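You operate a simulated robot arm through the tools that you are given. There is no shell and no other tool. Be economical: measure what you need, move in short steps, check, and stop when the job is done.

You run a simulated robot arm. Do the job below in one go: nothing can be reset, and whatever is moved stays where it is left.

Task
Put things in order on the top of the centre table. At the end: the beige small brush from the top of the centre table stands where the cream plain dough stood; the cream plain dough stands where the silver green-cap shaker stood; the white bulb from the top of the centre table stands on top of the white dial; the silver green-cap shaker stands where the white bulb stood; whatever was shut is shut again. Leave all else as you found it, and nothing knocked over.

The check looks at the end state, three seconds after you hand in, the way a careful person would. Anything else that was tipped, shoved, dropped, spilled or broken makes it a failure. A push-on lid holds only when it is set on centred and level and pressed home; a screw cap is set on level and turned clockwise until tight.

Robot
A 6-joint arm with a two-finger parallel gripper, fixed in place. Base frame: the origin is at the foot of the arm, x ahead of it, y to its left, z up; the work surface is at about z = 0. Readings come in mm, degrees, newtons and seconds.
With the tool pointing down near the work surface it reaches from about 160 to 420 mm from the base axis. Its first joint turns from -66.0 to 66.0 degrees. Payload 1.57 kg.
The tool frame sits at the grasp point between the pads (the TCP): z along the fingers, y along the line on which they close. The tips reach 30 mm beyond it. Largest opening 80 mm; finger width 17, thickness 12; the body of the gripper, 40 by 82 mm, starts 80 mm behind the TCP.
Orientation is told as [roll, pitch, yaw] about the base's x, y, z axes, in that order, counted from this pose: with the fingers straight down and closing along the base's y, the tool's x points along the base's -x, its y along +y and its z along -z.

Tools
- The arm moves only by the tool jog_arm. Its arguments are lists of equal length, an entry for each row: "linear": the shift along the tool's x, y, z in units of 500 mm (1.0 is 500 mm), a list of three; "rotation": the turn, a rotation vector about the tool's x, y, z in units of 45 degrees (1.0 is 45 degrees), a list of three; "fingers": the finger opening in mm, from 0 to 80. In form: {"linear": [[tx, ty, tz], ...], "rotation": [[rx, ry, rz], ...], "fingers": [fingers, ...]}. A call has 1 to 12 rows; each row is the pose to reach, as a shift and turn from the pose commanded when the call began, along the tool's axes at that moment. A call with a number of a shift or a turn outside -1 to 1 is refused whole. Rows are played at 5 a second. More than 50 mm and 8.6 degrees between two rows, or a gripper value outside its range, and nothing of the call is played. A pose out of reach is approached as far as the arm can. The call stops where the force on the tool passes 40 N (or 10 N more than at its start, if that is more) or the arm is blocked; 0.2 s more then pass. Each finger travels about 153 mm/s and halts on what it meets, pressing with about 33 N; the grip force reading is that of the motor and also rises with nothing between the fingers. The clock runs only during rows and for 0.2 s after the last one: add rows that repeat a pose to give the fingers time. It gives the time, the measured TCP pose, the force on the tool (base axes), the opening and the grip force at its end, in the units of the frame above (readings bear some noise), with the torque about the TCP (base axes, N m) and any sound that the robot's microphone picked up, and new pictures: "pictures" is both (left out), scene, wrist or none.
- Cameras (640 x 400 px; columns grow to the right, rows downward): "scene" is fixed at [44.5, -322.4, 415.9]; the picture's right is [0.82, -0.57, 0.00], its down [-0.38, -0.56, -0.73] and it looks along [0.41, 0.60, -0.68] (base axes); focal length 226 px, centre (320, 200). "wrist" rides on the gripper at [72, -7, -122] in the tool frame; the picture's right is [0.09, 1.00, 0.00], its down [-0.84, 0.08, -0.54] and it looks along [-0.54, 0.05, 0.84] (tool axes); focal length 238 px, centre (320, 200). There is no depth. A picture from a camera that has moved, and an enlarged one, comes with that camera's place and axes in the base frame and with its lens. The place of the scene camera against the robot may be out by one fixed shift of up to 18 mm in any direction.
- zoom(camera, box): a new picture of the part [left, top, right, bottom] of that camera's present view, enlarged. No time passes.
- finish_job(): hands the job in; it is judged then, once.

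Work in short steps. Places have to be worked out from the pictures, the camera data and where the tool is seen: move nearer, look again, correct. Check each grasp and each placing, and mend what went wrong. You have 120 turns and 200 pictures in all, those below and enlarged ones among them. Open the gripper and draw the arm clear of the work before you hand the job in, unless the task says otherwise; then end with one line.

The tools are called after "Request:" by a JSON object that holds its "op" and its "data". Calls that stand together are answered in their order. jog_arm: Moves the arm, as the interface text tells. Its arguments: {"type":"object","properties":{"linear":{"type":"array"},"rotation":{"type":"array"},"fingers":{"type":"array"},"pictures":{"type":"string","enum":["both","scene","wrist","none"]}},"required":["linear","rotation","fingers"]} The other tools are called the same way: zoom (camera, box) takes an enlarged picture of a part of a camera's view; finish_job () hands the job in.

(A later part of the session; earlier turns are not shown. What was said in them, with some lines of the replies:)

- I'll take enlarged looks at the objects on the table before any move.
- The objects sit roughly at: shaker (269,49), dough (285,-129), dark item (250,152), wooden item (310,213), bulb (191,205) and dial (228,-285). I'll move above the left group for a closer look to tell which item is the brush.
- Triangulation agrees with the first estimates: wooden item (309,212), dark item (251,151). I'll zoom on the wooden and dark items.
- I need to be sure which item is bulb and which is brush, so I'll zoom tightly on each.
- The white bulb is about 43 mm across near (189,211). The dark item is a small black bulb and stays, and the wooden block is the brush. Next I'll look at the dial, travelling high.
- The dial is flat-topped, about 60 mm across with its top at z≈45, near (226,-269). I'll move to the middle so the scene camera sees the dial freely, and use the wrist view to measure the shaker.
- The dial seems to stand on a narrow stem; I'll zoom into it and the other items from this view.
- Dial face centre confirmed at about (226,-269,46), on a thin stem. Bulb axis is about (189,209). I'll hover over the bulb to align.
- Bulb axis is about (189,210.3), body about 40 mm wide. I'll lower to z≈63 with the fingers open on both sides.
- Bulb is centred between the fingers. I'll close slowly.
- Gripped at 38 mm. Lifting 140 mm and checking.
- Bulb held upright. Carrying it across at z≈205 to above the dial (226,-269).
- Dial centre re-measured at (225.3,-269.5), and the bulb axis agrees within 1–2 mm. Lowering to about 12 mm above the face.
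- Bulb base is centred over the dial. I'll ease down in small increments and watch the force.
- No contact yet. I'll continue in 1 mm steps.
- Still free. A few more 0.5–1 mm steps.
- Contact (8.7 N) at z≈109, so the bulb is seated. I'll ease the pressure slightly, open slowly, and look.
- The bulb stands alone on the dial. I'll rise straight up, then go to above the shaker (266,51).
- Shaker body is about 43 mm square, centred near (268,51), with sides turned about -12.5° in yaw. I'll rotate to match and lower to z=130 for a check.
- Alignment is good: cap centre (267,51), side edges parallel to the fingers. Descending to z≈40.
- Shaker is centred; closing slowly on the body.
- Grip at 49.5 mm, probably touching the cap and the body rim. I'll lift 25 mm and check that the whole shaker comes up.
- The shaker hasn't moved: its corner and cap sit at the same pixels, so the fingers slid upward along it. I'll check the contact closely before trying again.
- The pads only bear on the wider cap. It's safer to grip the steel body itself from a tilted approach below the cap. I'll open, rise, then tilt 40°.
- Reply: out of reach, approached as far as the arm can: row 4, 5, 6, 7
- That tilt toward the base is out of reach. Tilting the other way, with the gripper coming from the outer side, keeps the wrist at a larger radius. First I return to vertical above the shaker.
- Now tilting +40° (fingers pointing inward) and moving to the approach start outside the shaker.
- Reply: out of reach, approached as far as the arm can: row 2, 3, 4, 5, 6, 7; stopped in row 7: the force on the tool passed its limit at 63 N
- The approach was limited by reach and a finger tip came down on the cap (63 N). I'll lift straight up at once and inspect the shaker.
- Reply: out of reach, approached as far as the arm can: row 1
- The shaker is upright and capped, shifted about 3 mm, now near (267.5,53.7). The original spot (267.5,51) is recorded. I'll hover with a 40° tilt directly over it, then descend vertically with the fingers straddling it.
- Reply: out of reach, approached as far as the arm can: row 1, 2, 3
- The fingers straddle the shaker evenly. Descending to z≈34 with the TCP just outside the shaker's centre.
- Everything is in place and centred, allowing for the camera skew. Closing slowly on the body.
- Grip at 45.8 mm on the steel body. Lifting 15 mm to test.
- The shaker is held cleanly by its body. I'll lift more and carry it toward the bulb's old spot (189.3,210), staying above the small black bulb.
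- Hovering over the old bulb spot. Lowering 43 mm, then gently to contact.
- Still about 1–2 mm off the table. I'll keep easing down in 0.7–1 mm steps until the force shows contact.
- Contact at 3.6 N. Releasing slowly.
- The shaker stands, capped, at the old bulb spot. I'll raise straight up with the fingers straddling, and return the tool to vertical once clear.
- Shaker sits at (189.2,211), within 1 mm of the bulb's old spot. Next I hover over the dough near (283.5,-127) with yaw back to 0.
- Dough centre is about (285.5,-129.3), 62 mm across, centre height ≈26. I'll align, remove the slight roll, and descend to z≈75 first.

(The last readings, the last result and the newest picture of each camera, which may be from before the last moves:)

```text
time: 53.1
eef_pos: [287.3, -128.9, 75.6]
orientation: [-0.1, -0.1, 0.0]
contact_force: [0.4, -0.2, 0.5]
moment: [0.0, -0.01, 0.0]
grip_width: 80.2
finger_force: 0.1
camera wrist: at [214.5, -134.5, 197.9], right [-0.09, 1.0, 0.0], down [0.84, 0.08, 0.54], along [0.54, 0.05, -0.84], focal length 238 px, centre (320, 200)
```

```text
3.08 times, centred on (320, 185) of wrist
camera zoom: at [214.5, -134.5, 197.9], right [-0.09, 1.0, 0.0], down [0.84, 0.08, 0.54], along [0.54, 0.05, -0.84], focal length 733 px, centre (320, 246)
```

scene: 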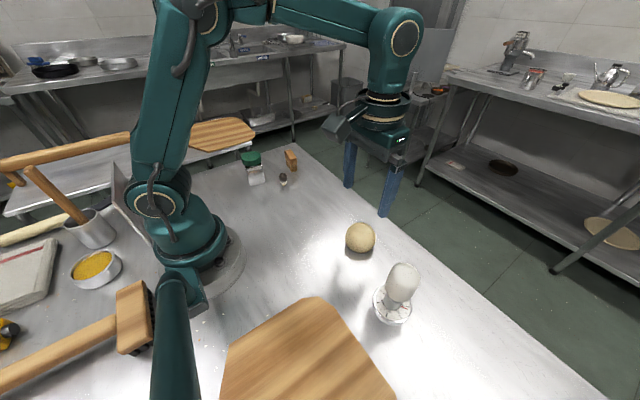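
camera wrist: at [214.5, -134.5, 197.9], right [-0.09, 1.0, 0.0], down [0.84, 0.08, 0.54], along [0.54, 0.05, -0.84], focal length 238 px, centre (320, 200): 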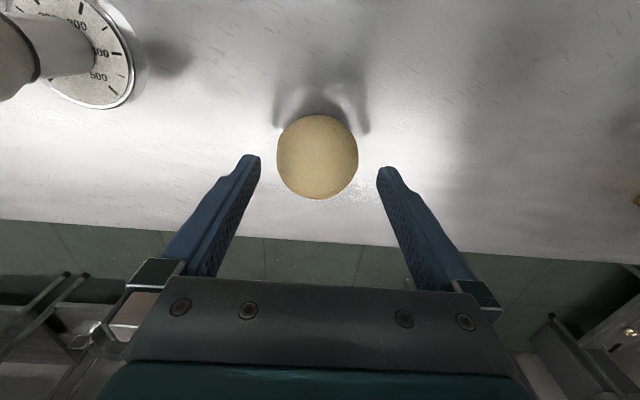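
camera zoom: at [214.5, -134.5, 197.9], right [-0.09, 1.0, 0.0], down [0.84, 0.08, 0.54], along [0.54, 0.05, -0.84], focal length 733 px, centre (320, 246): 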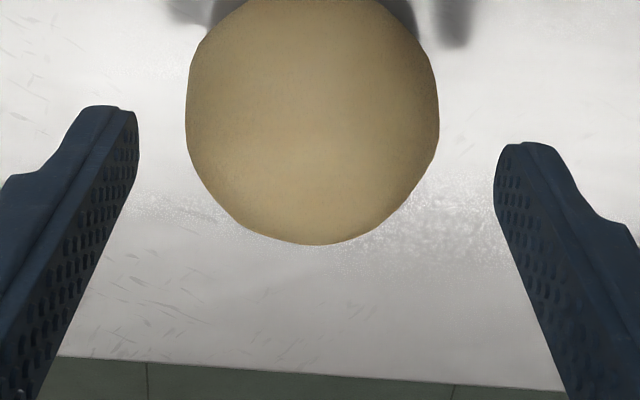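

Dough centre confirmed at (284.5,-129.7). Small correction, then descend to z≈34.

Request:
{"op": "jog_arm", "data": {"linear": [[0.004, -0.0026, 0.02], [0.004, -0.0026, 0.05], [0.004, -0.0026, 0.083], [0.004, -0.0026, 0.083]], "rotation": [[0, 0, 0], [0, 0, 0], [0, 0, 0], [0, 0, 0]], "fingers": [80, 80, 80, 80], "pictures": "wrist"}}

```text
time: 54.1
eef_pos: [285.8, -130.5, 33.6]
orientation: [-0.1, -0.1, 0.0]
contact_force: [0.3, 0.3, 0.1]
moment: [0.01, -0.02, -0.02]
grip_width: 80.0
finger_force: 0.0
camera wrist: at [212.8, -135.7, 156.2], right [-0.09, 1.0, 0.0], down [0.84, 0.08, 0.54], along [0.54, 0.05, -0.84], focal length 238 px, centre (320, 200)
```

wrist: 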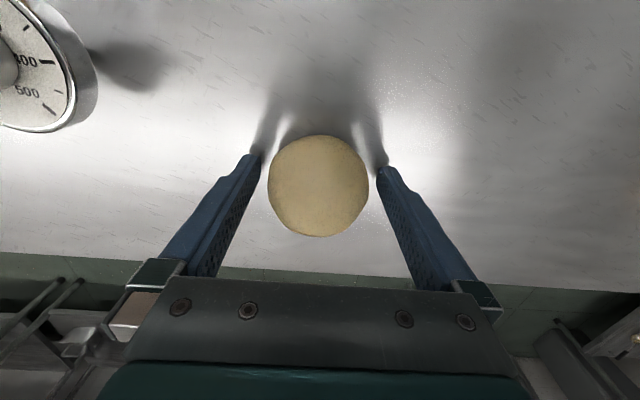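

Dough is centred between the fingers; closing slowly.

Request:
{"op": "jog_arm", "data": {"linear": [[0, 0, 0], [0, 0, 0], [0, 0, 0], [0, 0, 0], [0, 0, 0], [0, 0, 0], [0, 0, 0], [0, 0, 0]], "rotation": [[0, 0, 0], [0, 0, 0], [0, 0, 0], [0, 0, 0], [0, 0, 0], [0, 0, 0], [0, 0, 0], [0, 0, 0]], "fingers": [72, 68, 66, 64, 62, 60, 57, 55], "pictures": "wrist"}}

```text
time: 55.9
eef_pos: [285.2, -130.2, 34.8]
orientation: [-0.1, -0.2, 0.1]
contact_force: [0.2, -0.9, 0.4]
moment: [-0.03, -0.03, -0.01]
grip_width: 63.4
finger_force: 14.1
camera wrist: at [212.8, -135.7, 156.5], right [-0.09, 1.0, 0.0], down [0.84, 0.08, 0.54], along [0.54, 0.05, -0.84], focal length 238 px, centre (320, 200)
```

wrist: 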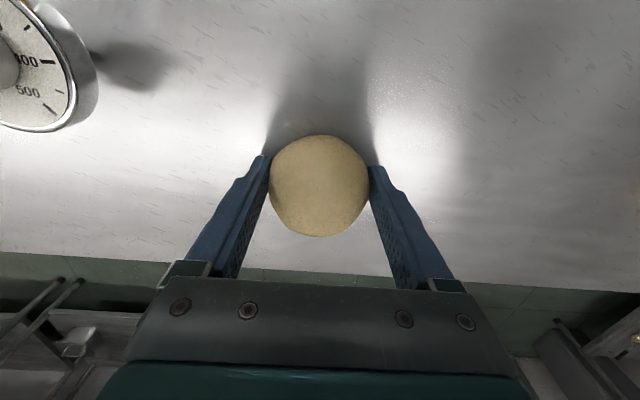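

Holding at 63.4 mm. Lifting 30 mm with a firmer command.

Request:
{"op": "jog_arm", "data": {"linear": [[0, 0, 0], [0, 0, -0.01], [0, 0, -0.03], [0, 0, -0.06], [0, 0, -0.06]], "rotation": [[0, 0, 0], [0, 0, 0], [0, 0, 0], [0, 0, 0], [0, 0, 0]], "fingers": [50, 50, 50, 50, 50], "pictures": "wrist"}}

Request:
{"op": "zoom", "data": {"camera": "scene", "box": [310, 170, 430, 270]}}

```text
time: 57.1
eef_pos: [286.1, -129.1, 65.9]
orientation: [-0.1, -0.1, 0.1]
contact_force: [1.0, 0.1, -1.7]
moment: [-0.03, -0.01, -0.02]
grip_width: 63.5
finger_force: 14.0
camera wrist: at [212.8, -135.8, 186.6], right [-0.09, 1.0, 0.0], down [0.84, 0.08, 0.54], along [0.54, 0.05, -0.84], focal length 238 px, centre (320, 200)
```

wrist: 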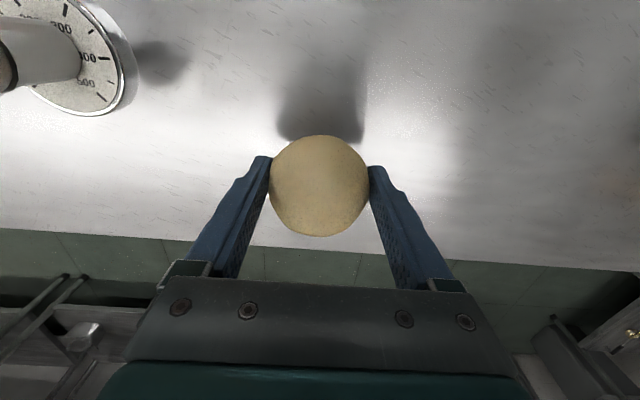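

```text
4.00 times, centred on (370, 220) of scene
camera zoom: at [44.5, -322.4, 415.9], right [0.82, -0.57, 0.0], down [-0.38, -0.56, -0.73], along [0.41, 0.6, -0.68], focal length 904 px, centre (120, 120)
```

zoom: 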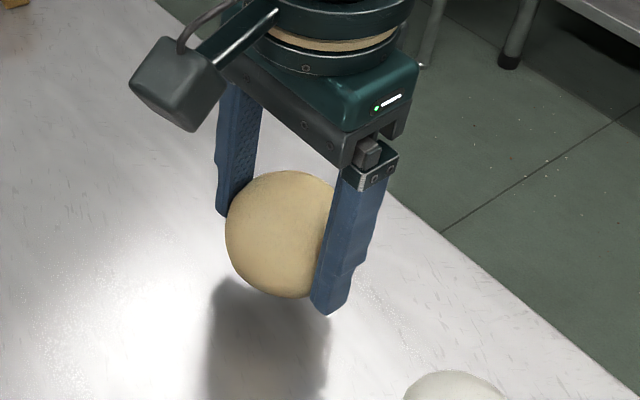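

Held well. Carrying it to the shaker's original spot (268.3,51).

Request:
{"op": "jog_arm", "data": {"linear": [[0.008, 0.08, -0.02], [0.016, 0.16, -0.02], [0.024, 0.24, -0.02], [0.03, 0.32, -0.01], [0.0335, 0.362, 0], [0.0335, 0.362, 0.03], [0.0335, 0.362, 0.05], [0.0335, 0.362, 0.05]], "rotation": [[0, 0, 0], [0, 0, 0], [0, 0, 0], [0, 0, 0], [0, 0, 0], [0, 0, 0], [0, 0, 0], [0, 0, 0]], "fingers": [50, 50, 50, 50, 50, 50, 50, 50], "pictures": "both"}}

```text
time: 58.9
eef_pos: [269.4, 49.2, 40.3]
orientation: [-0.1, -0.2, 0.0]
contact_force: [0.0, 0.1, -0.8]
moment: [-0.03, 0.0, -0.05]
grip_width: 63.1
finger_force: 14.6
camera wrist: at [195.9, 44.3, 160.8], right [-0.09, 1.0, 0.0], down [0.84, 0.08, 0.54], along [0.54, 0.05, -0.84], focal length 238 px, centre (320, 200)
```

scene: 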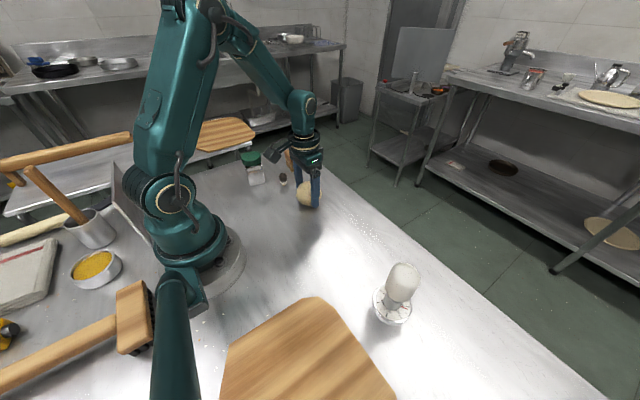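
wrist: 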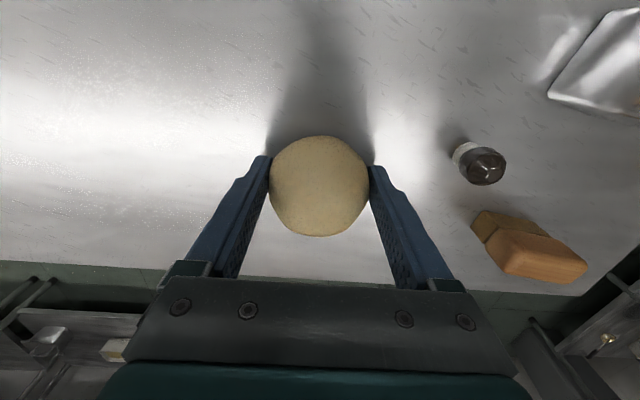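

About 5.5 mm above contact; easing down.

Request:
{"op": "jog_arm", "data": {"linear": [[0, 0, 0.004], [0, 0, 0.008], [0, 0, 0.009], [0, 0, 0.009]], "rotation": [[0, 0, 0], [0, 0, 0], [0, 0, 0], [0, 0, 0]], "fingers": [50, 50, 50, 50], "pictures": "none"}}

Request:
{"op": "jog_arm", "data": {"linear": [[0, 0, 0.002], [0, 0, 0.002]], "rotation": [[0, 0, 0], [0, 0, 0]], "fingers": [50, 50], "pictures": "none"}}

```text
time: 59.9
eef_pos: [267.9, 50.4, 34.6]
orientation: [0.0, -0.1, 0.1]
contact_force: [-0.2, 0.2, -1.5]
moment: [0.02, 0.02, -0.04]
grip_width: 63.1
finger_force: 13.3
```

```text
time: 60.5
eef_pos: [268.5, 51.2, 34.6]
orientation: [-0.2, -0.1, 0.0]
contact_force: [-4.7, -0.1, 13.3]
moment: [0.01, 0.04, 0.03]
grip_width: 62.9
finger_force: 14.2
```

Contact at 13 N. I'll back off 0.5 mm, release slowly and look.

Request:
{"op": "jog_arm", "data": {"linear": [[0, 0, -0.001], [0, 0, -0.001], [0, 0, -0.001], [0, 0, -0.001], [0, 0, -0.001], [0, 0, -0.001], [0, 0, -0.001]], "rotation": [[0, 0, 0], [0, 0, 0], [0, 0, 0], [0, 0, 0], [0, 0, 0], [0, 0, 0], [0, 0, 0]], "fingers": [58, 62, 64, 66, 70, 76, 80], "pictures": "wrist"}}

```text
time: 62.1
eef_pos: [268.0, 50.6, 34.2]
orientation: [-0.2, -0.1, 0.0]
contact_force: [-0.7, 0.0, 0.4]
moment: [-0.02, 0.02, -0.02]
grip_width: 79.7
finger_force: 0.0
camera wrist: at [195.6, 44.7, 156.2], right [-0.09, 1.0, 0.0], down [0.84, 0.08, 0.54], along [0.54, 0.05, -0.84], focal length 238 px, centre (320, 200)
```

wrist: 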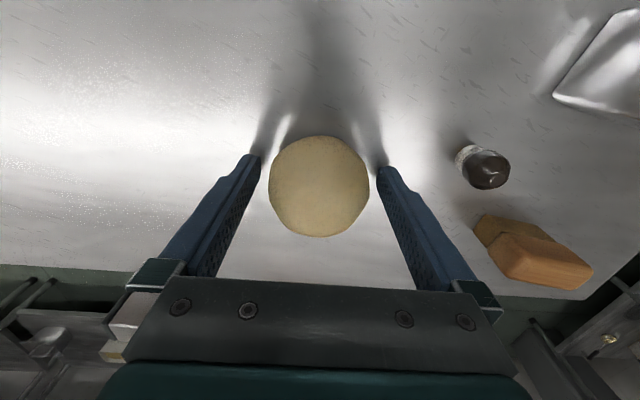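

Dough stands on its own. Rising and moving over the brush at about (309,212).

Request:
{"op": "jog_arm", "data": {"linear": [[0, 0, -0.06], [0, 0, -0.14], [0, 0, -0.22], [-0.02, 0.08, -0.22], [-0.04, 0.16, -0.22], [-0.06, 0.24, -0.22], [-0.082, 0.322, -0.21], [-0.082, 0.322, -0.21]], "rotation": [[0, 0, 0], [0, 0, 0], [0, 0, 0], [0, 0, 0], [0, 0, 0.05], [0, 0, 0.12], [0, 0, 0.18], [0, 0, 0.18]], "fingers": [80, 80, 80, 80, 80, 80, 80, 80], "pictures": "both"}}

Request:
{"op": "zoom", "data": {"camera": "wrist", "box": [240, 80, 400, 200]}}

Request:
{"op": "zoom", "data": {"camera": "scene", "box": [230, 130, 350, 230]}}

```text
time: 63.9
eef_pos: [308.7, 211.9, 139.7]
orientation: [-0.2, -0.2, -8.1]
contact_force: [-0.1, 0.5, 0.5]
moment: [0.01, 0.03, -0.01]
grip_width: 80.1
finger_force: 0.1
camera wrist: at [235.9, 216.5, 260.7], right [0.05, 1.0, 0.0], down [0.84, -0.04, 0.54], along [0.54, -0.03, -0.84], focal length 238 px, centre (320, 200)
```

scene: 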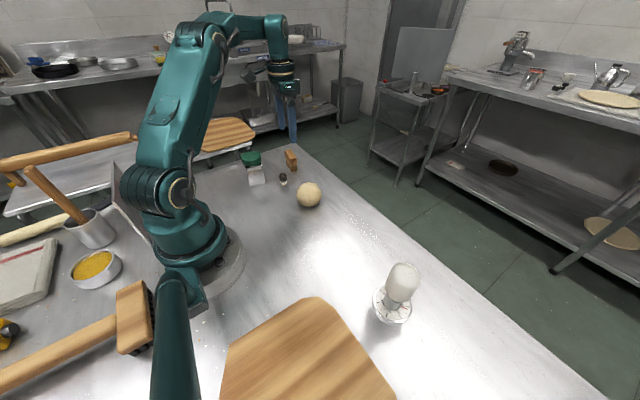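
wrist: 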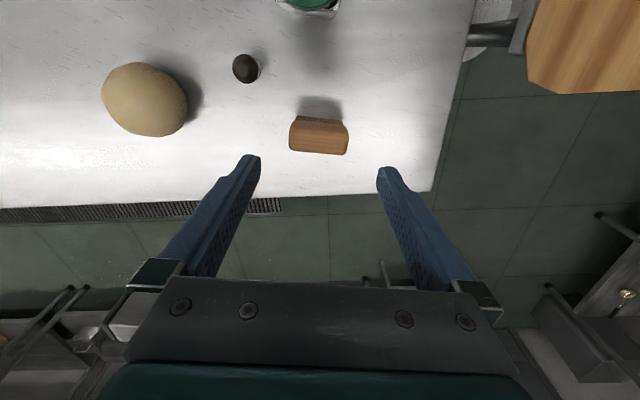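

```text
3.33 times, centred on (320, 140) of wrist
camera zoom: at [235.9, 216.5, 260.7], right [0.05, 1.0, 0.0], down [0.84, -0.04, 0.54], along [0.54, -0.03, -0.84], focal length 794 px, centre (320, 400)
```

zoom: 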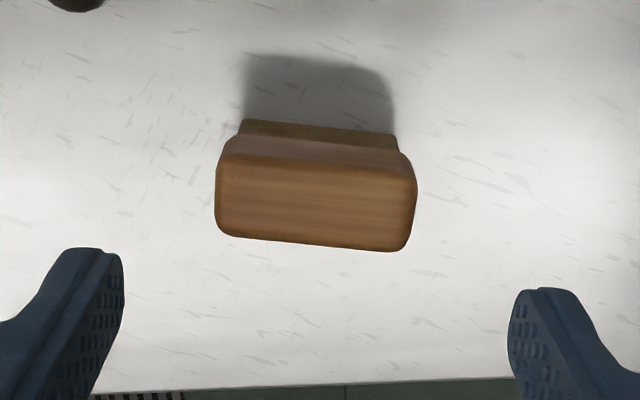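

```text
4.00 times, centred on (290, 180) of scene
camera zoom: at [44.5, -322.4, 415.9], right [0.82, -0.57, 0.0], down [-0.38, -0.56, -0.73], along [0.41, 0.6, -0.68], focal length 904 px, centre (440, 280)
```

zoom: 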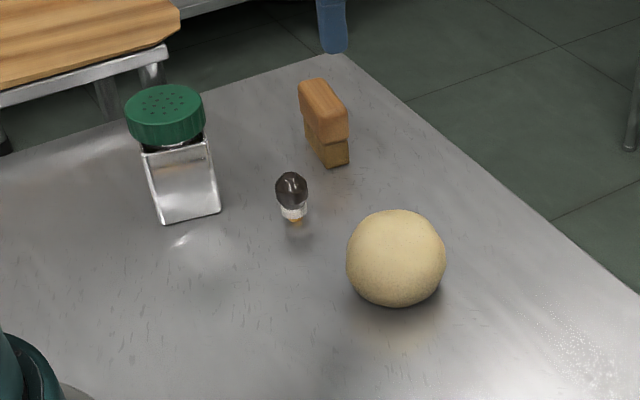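

Brush is centred near (309.2,211), about 55 mm long, 24 thick, 45 high, yaw ≈ -9°. I'll grip it across its length at the wood, descending to z≈36.

Request:
{"op": "jog_arm", "data": {"linear": [[-0.0018, -0.0028, 0.06], [-0.0018, -0.0028, 0.12], [-0.0018, -0.0028, 0.17], [-0.0018, -0.0028, 0.207], [-0.0018, -0.0028, 0.207]], "rotation": [[0, 0, 0.02], [0, 0, 0.02], [0, 0, 0.02], [0, 0, 0.02], [0, 0, 0.02]], "fingers": [80, 80, 80, 80, 80], "pictures": "wrist"}}

Request:
{"op": "zoom", "data": {"camera": "wrist", "box": [230, 120, 410, 250]}}

```text
time: 65.1
eef_pos: [311.3, 209.4, 36.7]
orientation: [-0.1, -0.2, -8.9]
contact_force: [0.6, 0.2, 0.2]
moment: [0.0, 0.03, -0.01]
grip_width: 80.1
finger_force: 0.1
camera wrist: at [237.2, 215.5, 157.4], right [0.06, 1.0, 0.0], down [0.84, -0.05, 0.54], along [0.54, -0.04, -0.84], focal length 238 px, centre (320, 200)
```

wrist: 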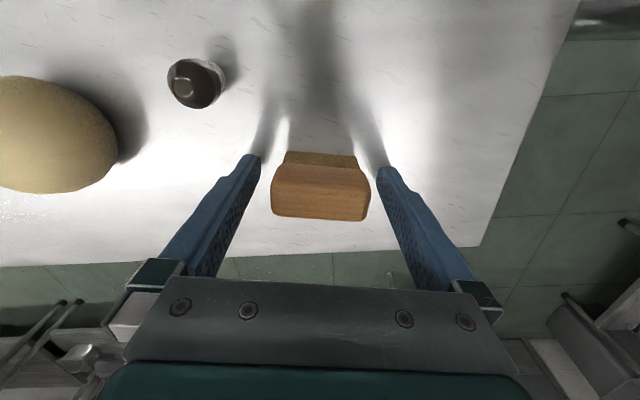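

```text
3.08 times, centred on (320, 185) of wrist
camera zoom: at [237.2, 215.5, 157.4], right [0.06, 1.0, 0.0], down [0.84, -0.05, 0.54], along [0.54, -0.04, -0.84], focal length 733 px, centre (320, 246)
```

zoom: 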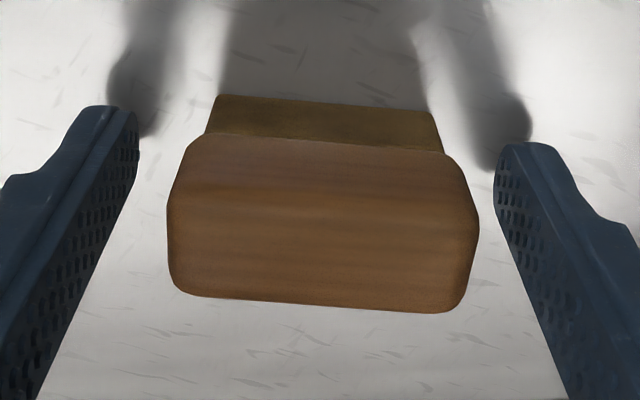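

Geometry agrees: brush spans x≈298–320, centred at 309 on the pads. Closing slowly.

Request:
{"op": "jog_arm", "data": {"linear": [[0, 0, 0], [0, 0, 0], [0, 0, 0], [0, 0, 0], [0, 0, 0], [0, 0, 0], [0, 0, 0], [0, 0, 0]], "rotation": [[0, 0, 0], [0, 0, 0], [0, 0, 0], [0, 0, 0], [0, 0, 0], [0, 0, 0], [0, 0, 0], [0, 0, 0]], "fingers": [66, 62, 59, 57, 55, 53, 50, 45], "pictures": "wrist"}}

```text
time: 66.9
eef_pos: [310.0, 210.0, 36.0]
orientation: [-0.1, -0.2, -9.0]
contact_force: [0.5, 0.1, 1.6]
moment: [0.03, -0.02, 0.04]
grip_width: 55.2
finger_force: 32.4
camera wrist: at [237.2, 215.6, 157.8], right [0.06, 1.0, 0.0], down [0.84, -0.05, 0.54], along [0.54, -0.04, -0.84], focal length 238 px, centre (320, 200)
```

wrist: 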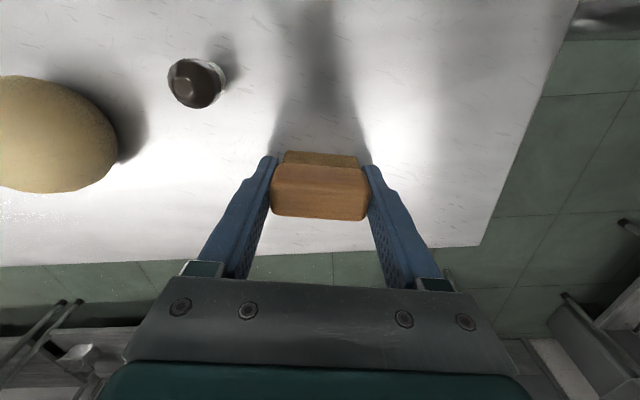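

Gripped at 55.2 mm. Lifting 90 mm to clear the dough.

Request:
{"op": "jog_arm", "data": {"linear": [[0, 0, -0.01], [0, 0, -0.05], [0, 0, -0.12], [0, 0, -0.19], [0, 0, -0.19]], "rotation": [[0, 0, 0], [0, 0, 0], [0, 0, 0], [0, 0, 0], [0, 0, 0]], "fingers": [40, 40, 40, 40, 40], "pictures": "both"}}

Request:
{"op": "zoom", "data": {"camera": "scene", "box": [240, 100, 340, 180]}}

```text
time: 68.1
eef_pos: [308.0, 210.9, 130.9]
orientation: [-0.1, -0.1, -8.9]
contact_force: [0.6, -0.5, -0.7]
moment: [-0.04, -0.02, -0.02]
grip_width: 55.2
finger_force: 33.3
camera wrist: at [235.9, 215.7, 252.4], right [0.06, 1.0, 0.0], down [0.84, -0.05, 0.54], along [0.54, -0.04, -0.84], focal length 238 px, centre (320, 200)
```

scene: 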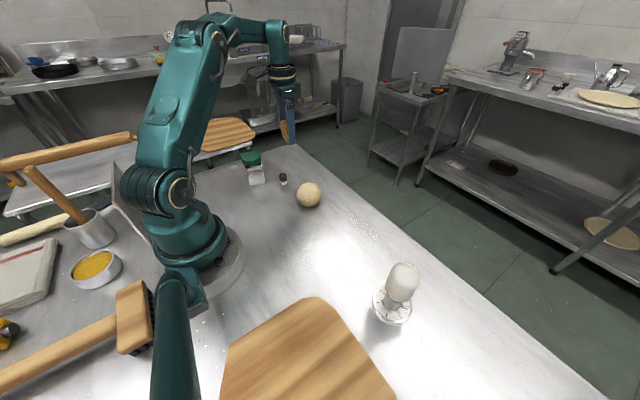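
wrist: 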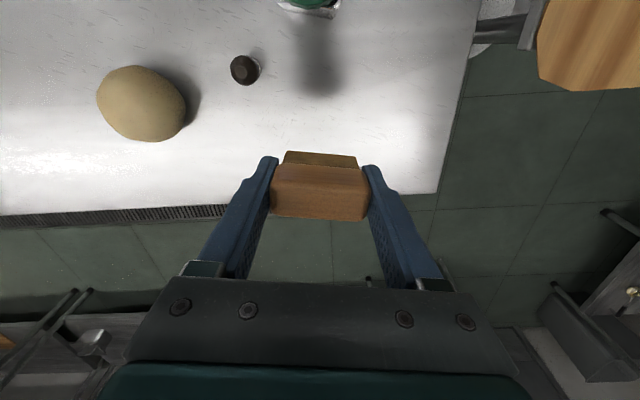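

```text
5.00 times, centred on (290, 140) of scene
camera zoom: at [44.5, -322.4, 415.9], right [0.82, -0.57, 0.0], down [-0.38, -0.56, -0.73], along [0.41, 0.6, -0.68], focal length 1130 px, centre (470, 500)
```

zoom: 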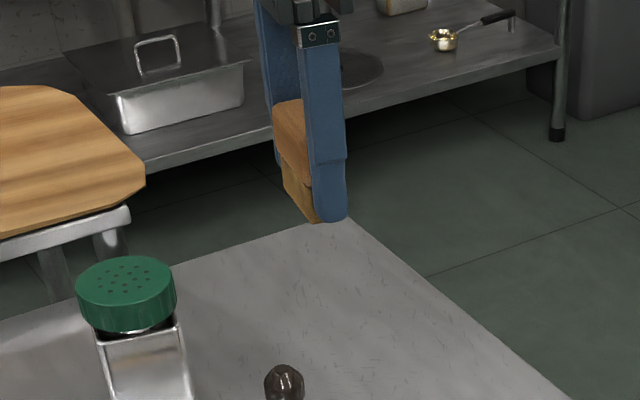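

Brush held upright. Carrying it at height past the dough to (285,-129.8).

Request:
{"op": "jog_arm", "data": {"linear": [[-0.007, -0.085, 0], [-0.015, -0.17, 0], [-0.022, -0.255, 0], [-0.03, -0.34, 0], [-0.037, -0.425, 0], [-0.045, -0.51, 0], [-0.052, -0.595, 0], [-0.0595, -0.681, 0], [-0.0595, -0.681, 0.08], [-0.0595, -0.681, 0.15], [-0.0595, -0.681, 0.15]], "rotation": [[0, 0, 0], [0, 0, 0], [0, 0, 0], [0, 0, 0], [0, 0, 0], [0, 0, 0], [0, 0, 0], [0, 0, 0], [0, 0, 0], [0, 0, 0], [0, 0, 0]], "fingers": [40, 40, 40, 40, 40, 40, 40, 40, 40, 40, 40], "pictures": "wrist"}}

Request:
{"op": "zoom", "data": {"camera": "scene", "box": [300, 180, 440, 290]}}

```text
time: 70.5
eef_pos: [285.9, -130.6, 56.2]
orientation: [-0.1, -0.3, -8.9]
contact_force: [-0.2, -0.5, -0.9]
moment: [-0.01, -0.02, 0.01]
grip_width: 55.0
finger_force: 32.9
camera wrist: at [213.6, -124.7, 177.4], right [0.06, 1.0, 0.0], down [0.84, -0.05, 0.54], along [0.54, -0.04, -0.84], focal length 238 px, centre (320, 200)
```

wrist: 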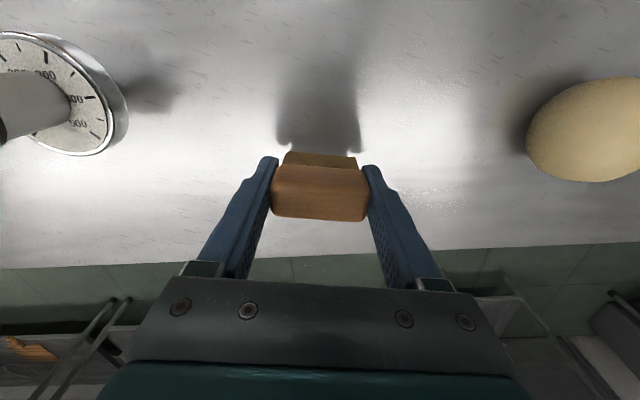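

```text
3.64 times, centred on (370, 235) of scene
camera zoom: at [44.5, -322.4, 415.9], right [0.82, -0.57, 0.0], down [-0.38, -0.56, -0.73], along [0.41, 0.6, -0.68], focal length 822 px, centre (138, 73)
```

zoom: 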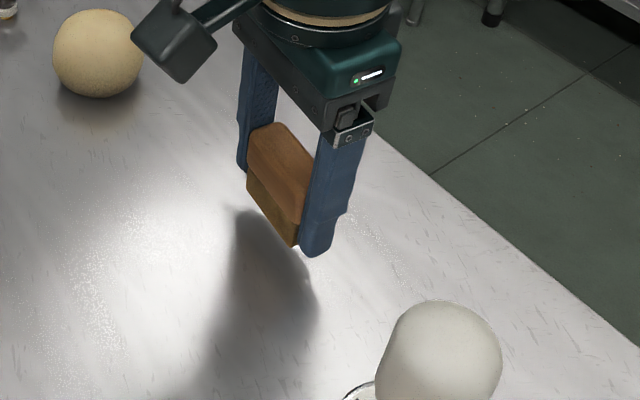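

Over the dough's old spot. Lowering in stages to contact at z≈36.

Request:
{"op": "jog_arm", "data": {"linear": [[0, 0, 0.015], [0, 0, 0.03], [0, 0, 0.037], [0, 0, 0.037]], "rotation": [[0, 0, 0], [0, 0, 0], [0, 0, 0], [0, 0, 0]], "fingers": [40, 40, 40, 40], "pictures": "none"}}

Request:
{"op": "jog_arm", "data": {"linear": [[0, 0, 0.002], [0, 0, 0.002]], "rotation": [[0, 0, 0], [0, 0, 0]], "fingers": [40, 40], "pictures": "none"}}

Request:
{"op": "jog_arm", "data": {"linear": [[0, 0, 0.0015], [0, 0, 0.0015]], "rotation": [[0, 0, 0], [0, 0, 0]], "fingers": [40, 40], "pictures": "none"}}

```text
time: 71.5
eef_pos: [285.0, -130.2, 36.8]
orientation: [-0.1, -0.2, -8.9]
contact_force: [0.0, 0.7, -1.0]
moment: [0.02, 0.0, 0.01]
grip_width: 55.2
finger_force: 33.2
```

```text
time: 72.1
eef_pos: [286.0, -130.6, 38.1]
orientation: [-0.1, -0.2, -8.8]
contact_force: [0.0, 0.1, -0.4]
moment: [0.02, -0.05, -0.02]
grip_width: 55.2
finger_force: 32.6
```

```text
time: 72.7
eef_pos: [286.0, -132.4, 35.2]
orientation: [0.0, -0.2, -8.9]
contact_force: [-0.2, 0.2, -0.6]
moment: [0.01, -0.01, 0.02]
grip_width: 55.1
finger_force: 33.3
```

Not touching yet; two more small steps.

Request:
{"op": "jog_arm", "data": {"linear": [[0, 0, 0.0015], [0, 0, 0.0015]], "rotation": [[0, 0, 0], [0, 0, 0]], "fingers": [40, 40], "pictures": "none"}}

Request:
{"op": "jog_arm", "data": {"linear": [[0, 0, 0.001], [0, 0, 0.001]], "rotation": [[0, 0, 0], [0, 0, 0]], "fingers": [40, 40], "pictures": "none"}}

Request:
{"op": "zoom", "data": {"camera": "scene", "box": [320, 200, 420, 280]}}

```text
time: 73.3
eef_pos: [286.4, -132.0, 36.7]
orientation: [-0.1, -0.2, -8.9]
contact_force: [-3.6, 3.6, 17.5]
moment: [0.21, 0.11, -0.01]
grip_width: 55.0
finger_force: 33.2
```

```text
time: 73.9
eef_pos: [286.4, -132.0, 35.5]
orientation: [-0.2, -0.2, -8.9]
contact_force: [-6.5, 3.7, 29.5]
moment: [0.15, 0.2, -0.01]
grip_width: 55.3
finger_force: 33.1
```

```text
5.00 times, centred on (370, 240) of scene
camera zoom: at [44.4, -322.4, 415.9], right [0.82, -0.57, 0.0], down [-0.38, -0.56, -0.73], along [0.41, 0.6, -0.68], focal length 1130 px, centre (70, 0)
```

zoom: 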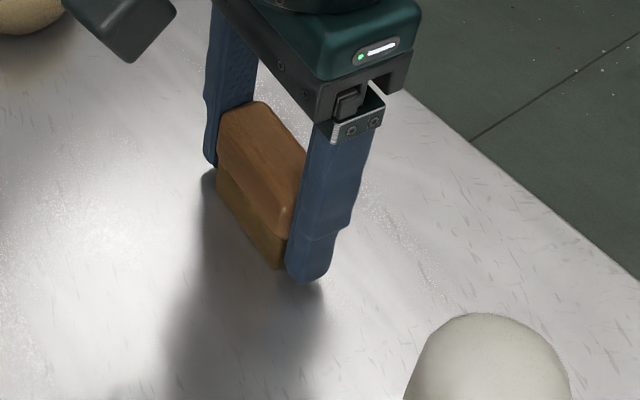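

Firmly on the table (29 N). I'll back off 1 mm, release slowly and look.

Request:
{"op": "jog_arm", "data": {"linear": [[0, 0, -0.0012], [0, 0, -0.0018], [0, 0, -0.0018], [0, 0, -0.0018], [0, 0, -0.0018], [0, 0, -0.0018], [0, 0, -0.0018], [0, 0, -0.0018]], "rotation": [[0, 0, 0], [0, 0, 0], [0, 0, 0], [0, 0, 0], [0, 0, 0], [0, 0, 0], [0, 0, 0], [0, 0, 0]], "fingers": [40, 52, 55, 57, 59, 64, 80, 80], "pictures": "wrist"}}

Request:
{"op": "zoom", "data": {"camera": "scene", "box": [320, 200, 420, 280]}}

```text
time: 75.7
eef_pos: [286.2, -130.0, 36.8]
orientation: [-0.1, -0.2, -8.9]
contact_force: [0.1, -0.2, -0.1]
moment: [0.03, 0.0, -0.04]
grip_width: 80.3
finger_force: 0.1
camera wrist: at [213.4, -125.2, 157.7], right [0.06, 1.0, 0.0], down [0.84, -0.05, 0.54], along [0.54, -0.04, -0.84], focal length 238 px, centre (320, 200)
```

wrist: 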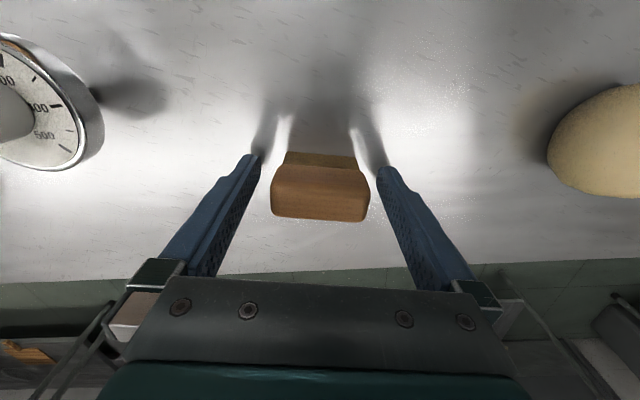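

```text
5.00 times, centred on (370, 240) of scene
camera zoom: at [44.5, -322.4, 415.9], right [0.82, -0.57, 0.0], down [-0.38, -0.56, -0.73], along [0.41, 0.6, -0.68], focal length 1130 px, centre (70, 0)
```

zoom: 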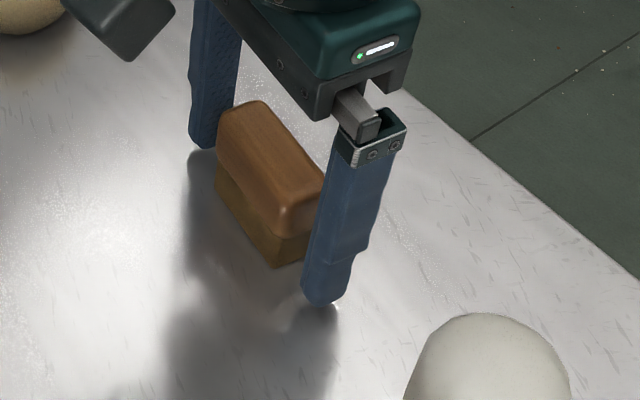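

Brush stands by itself. Rising straight up and drawing back to the middle for a final check.

Request:
{"op": "jog_arm", "data": {"linear": [[0, 0, -0.06], [0, 0, -0.15], [0, 0, -0.24], [0, 0, -0.33], [0.03, 0.08, -0.36], [0.06, 0.16, -0.38], [0.1, 0.24, -0.4], [0.1, 0.24, -0.4]], "rotation": [[0, 0, 0], [0, 0, 0], [0, 0, 0], [0, 0, 0], [0, 0, -0.1], [0, 0, -0.2], [0, 0, -0.2], [0, 0, -0.2]], "fingers": [80, 80, 80, 80, 80, 80, 80, 80], "pictures": "both"}}

Request:
{"op": "zoom", "data": {"camera": "scene", "box": [230, 140, 350, 230]}}

Request:
{"op": "zoom", "data": {"camera": "scene", "box": [310, 200, 450, 340]}}

```text
time: 77.5
eef_pos: [255.4, -5.1, 235.7]
orientation: [-0.1, -0.1, 0.2]
contact_force: [-0.6, 0.6, 1.1]
moment: [0.01, 0.0, -0.01]
grip_width: 80.0
finger_force: 0.0
camera wrist: at [182.3, -10.1, 357.1], right [-0.09, 1.0, 0.0], down [0.84, 0.08, 0.54], along [0.54, 0.05, -0.84], focal length 238 px, centre (320, 200)
```

scene: 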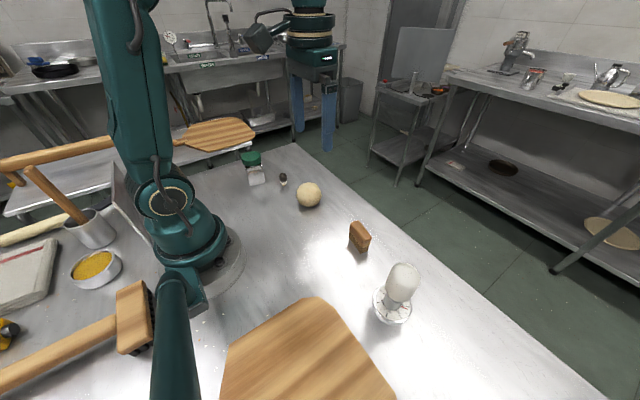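
wrist: 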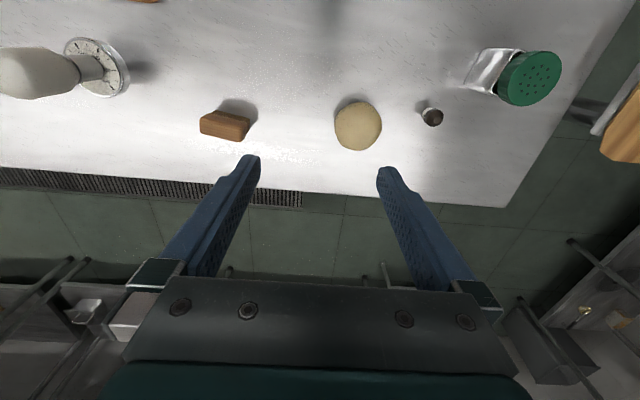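

```text
4.44 times, centred on (290, 185) of scene
camera zoom: at [44.5, -322.4, 415.9], right [0.82, -0.57, 0.0], down [-0.38, -0.56, -0.73], along [0.41, 0.6, -0.68], focal length 1004 px, centre (453, 267)
```

zoom: 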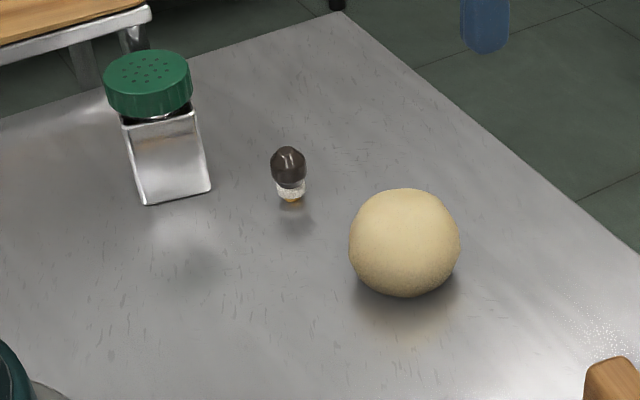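

```text
2.86 times, centred on (380, 270) of scene
camera zoom: at [44.5, -322.4, 415.9], right [0.82, -0.57, 0.0], down [-0.38, -0.56, -0.73], along [0.41, 0.6, -0.68], focal length 646 px, centre (149, 0)
```

zoom: 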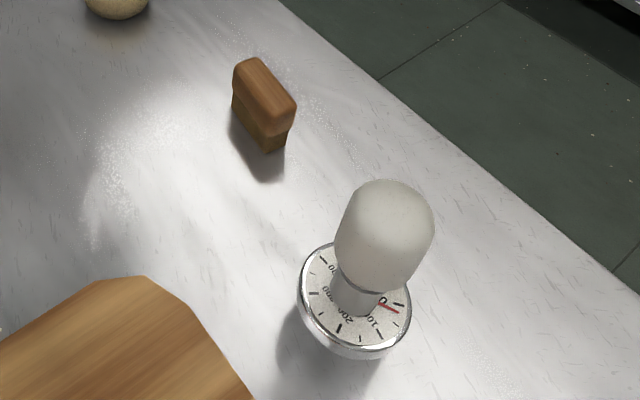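

Everything is in its target place and upright, the black bulb is untouched, the shaker cap is on, and the arm is clear. Handing in.

Request:
{"op": "finish_job", "data": {}}

```text
The job is handed in.
```

The job is handed in. The white bulb is on the dial, the shaker (still capped) is where the bulb stood, the dough is where the shaker stood, and the brush is where the dough stood. On one approach a finger pressed the shaker cap at 63 N and slid the shaker about 3 mm; it stayed upright, and I then placed it at the bulb's spot.
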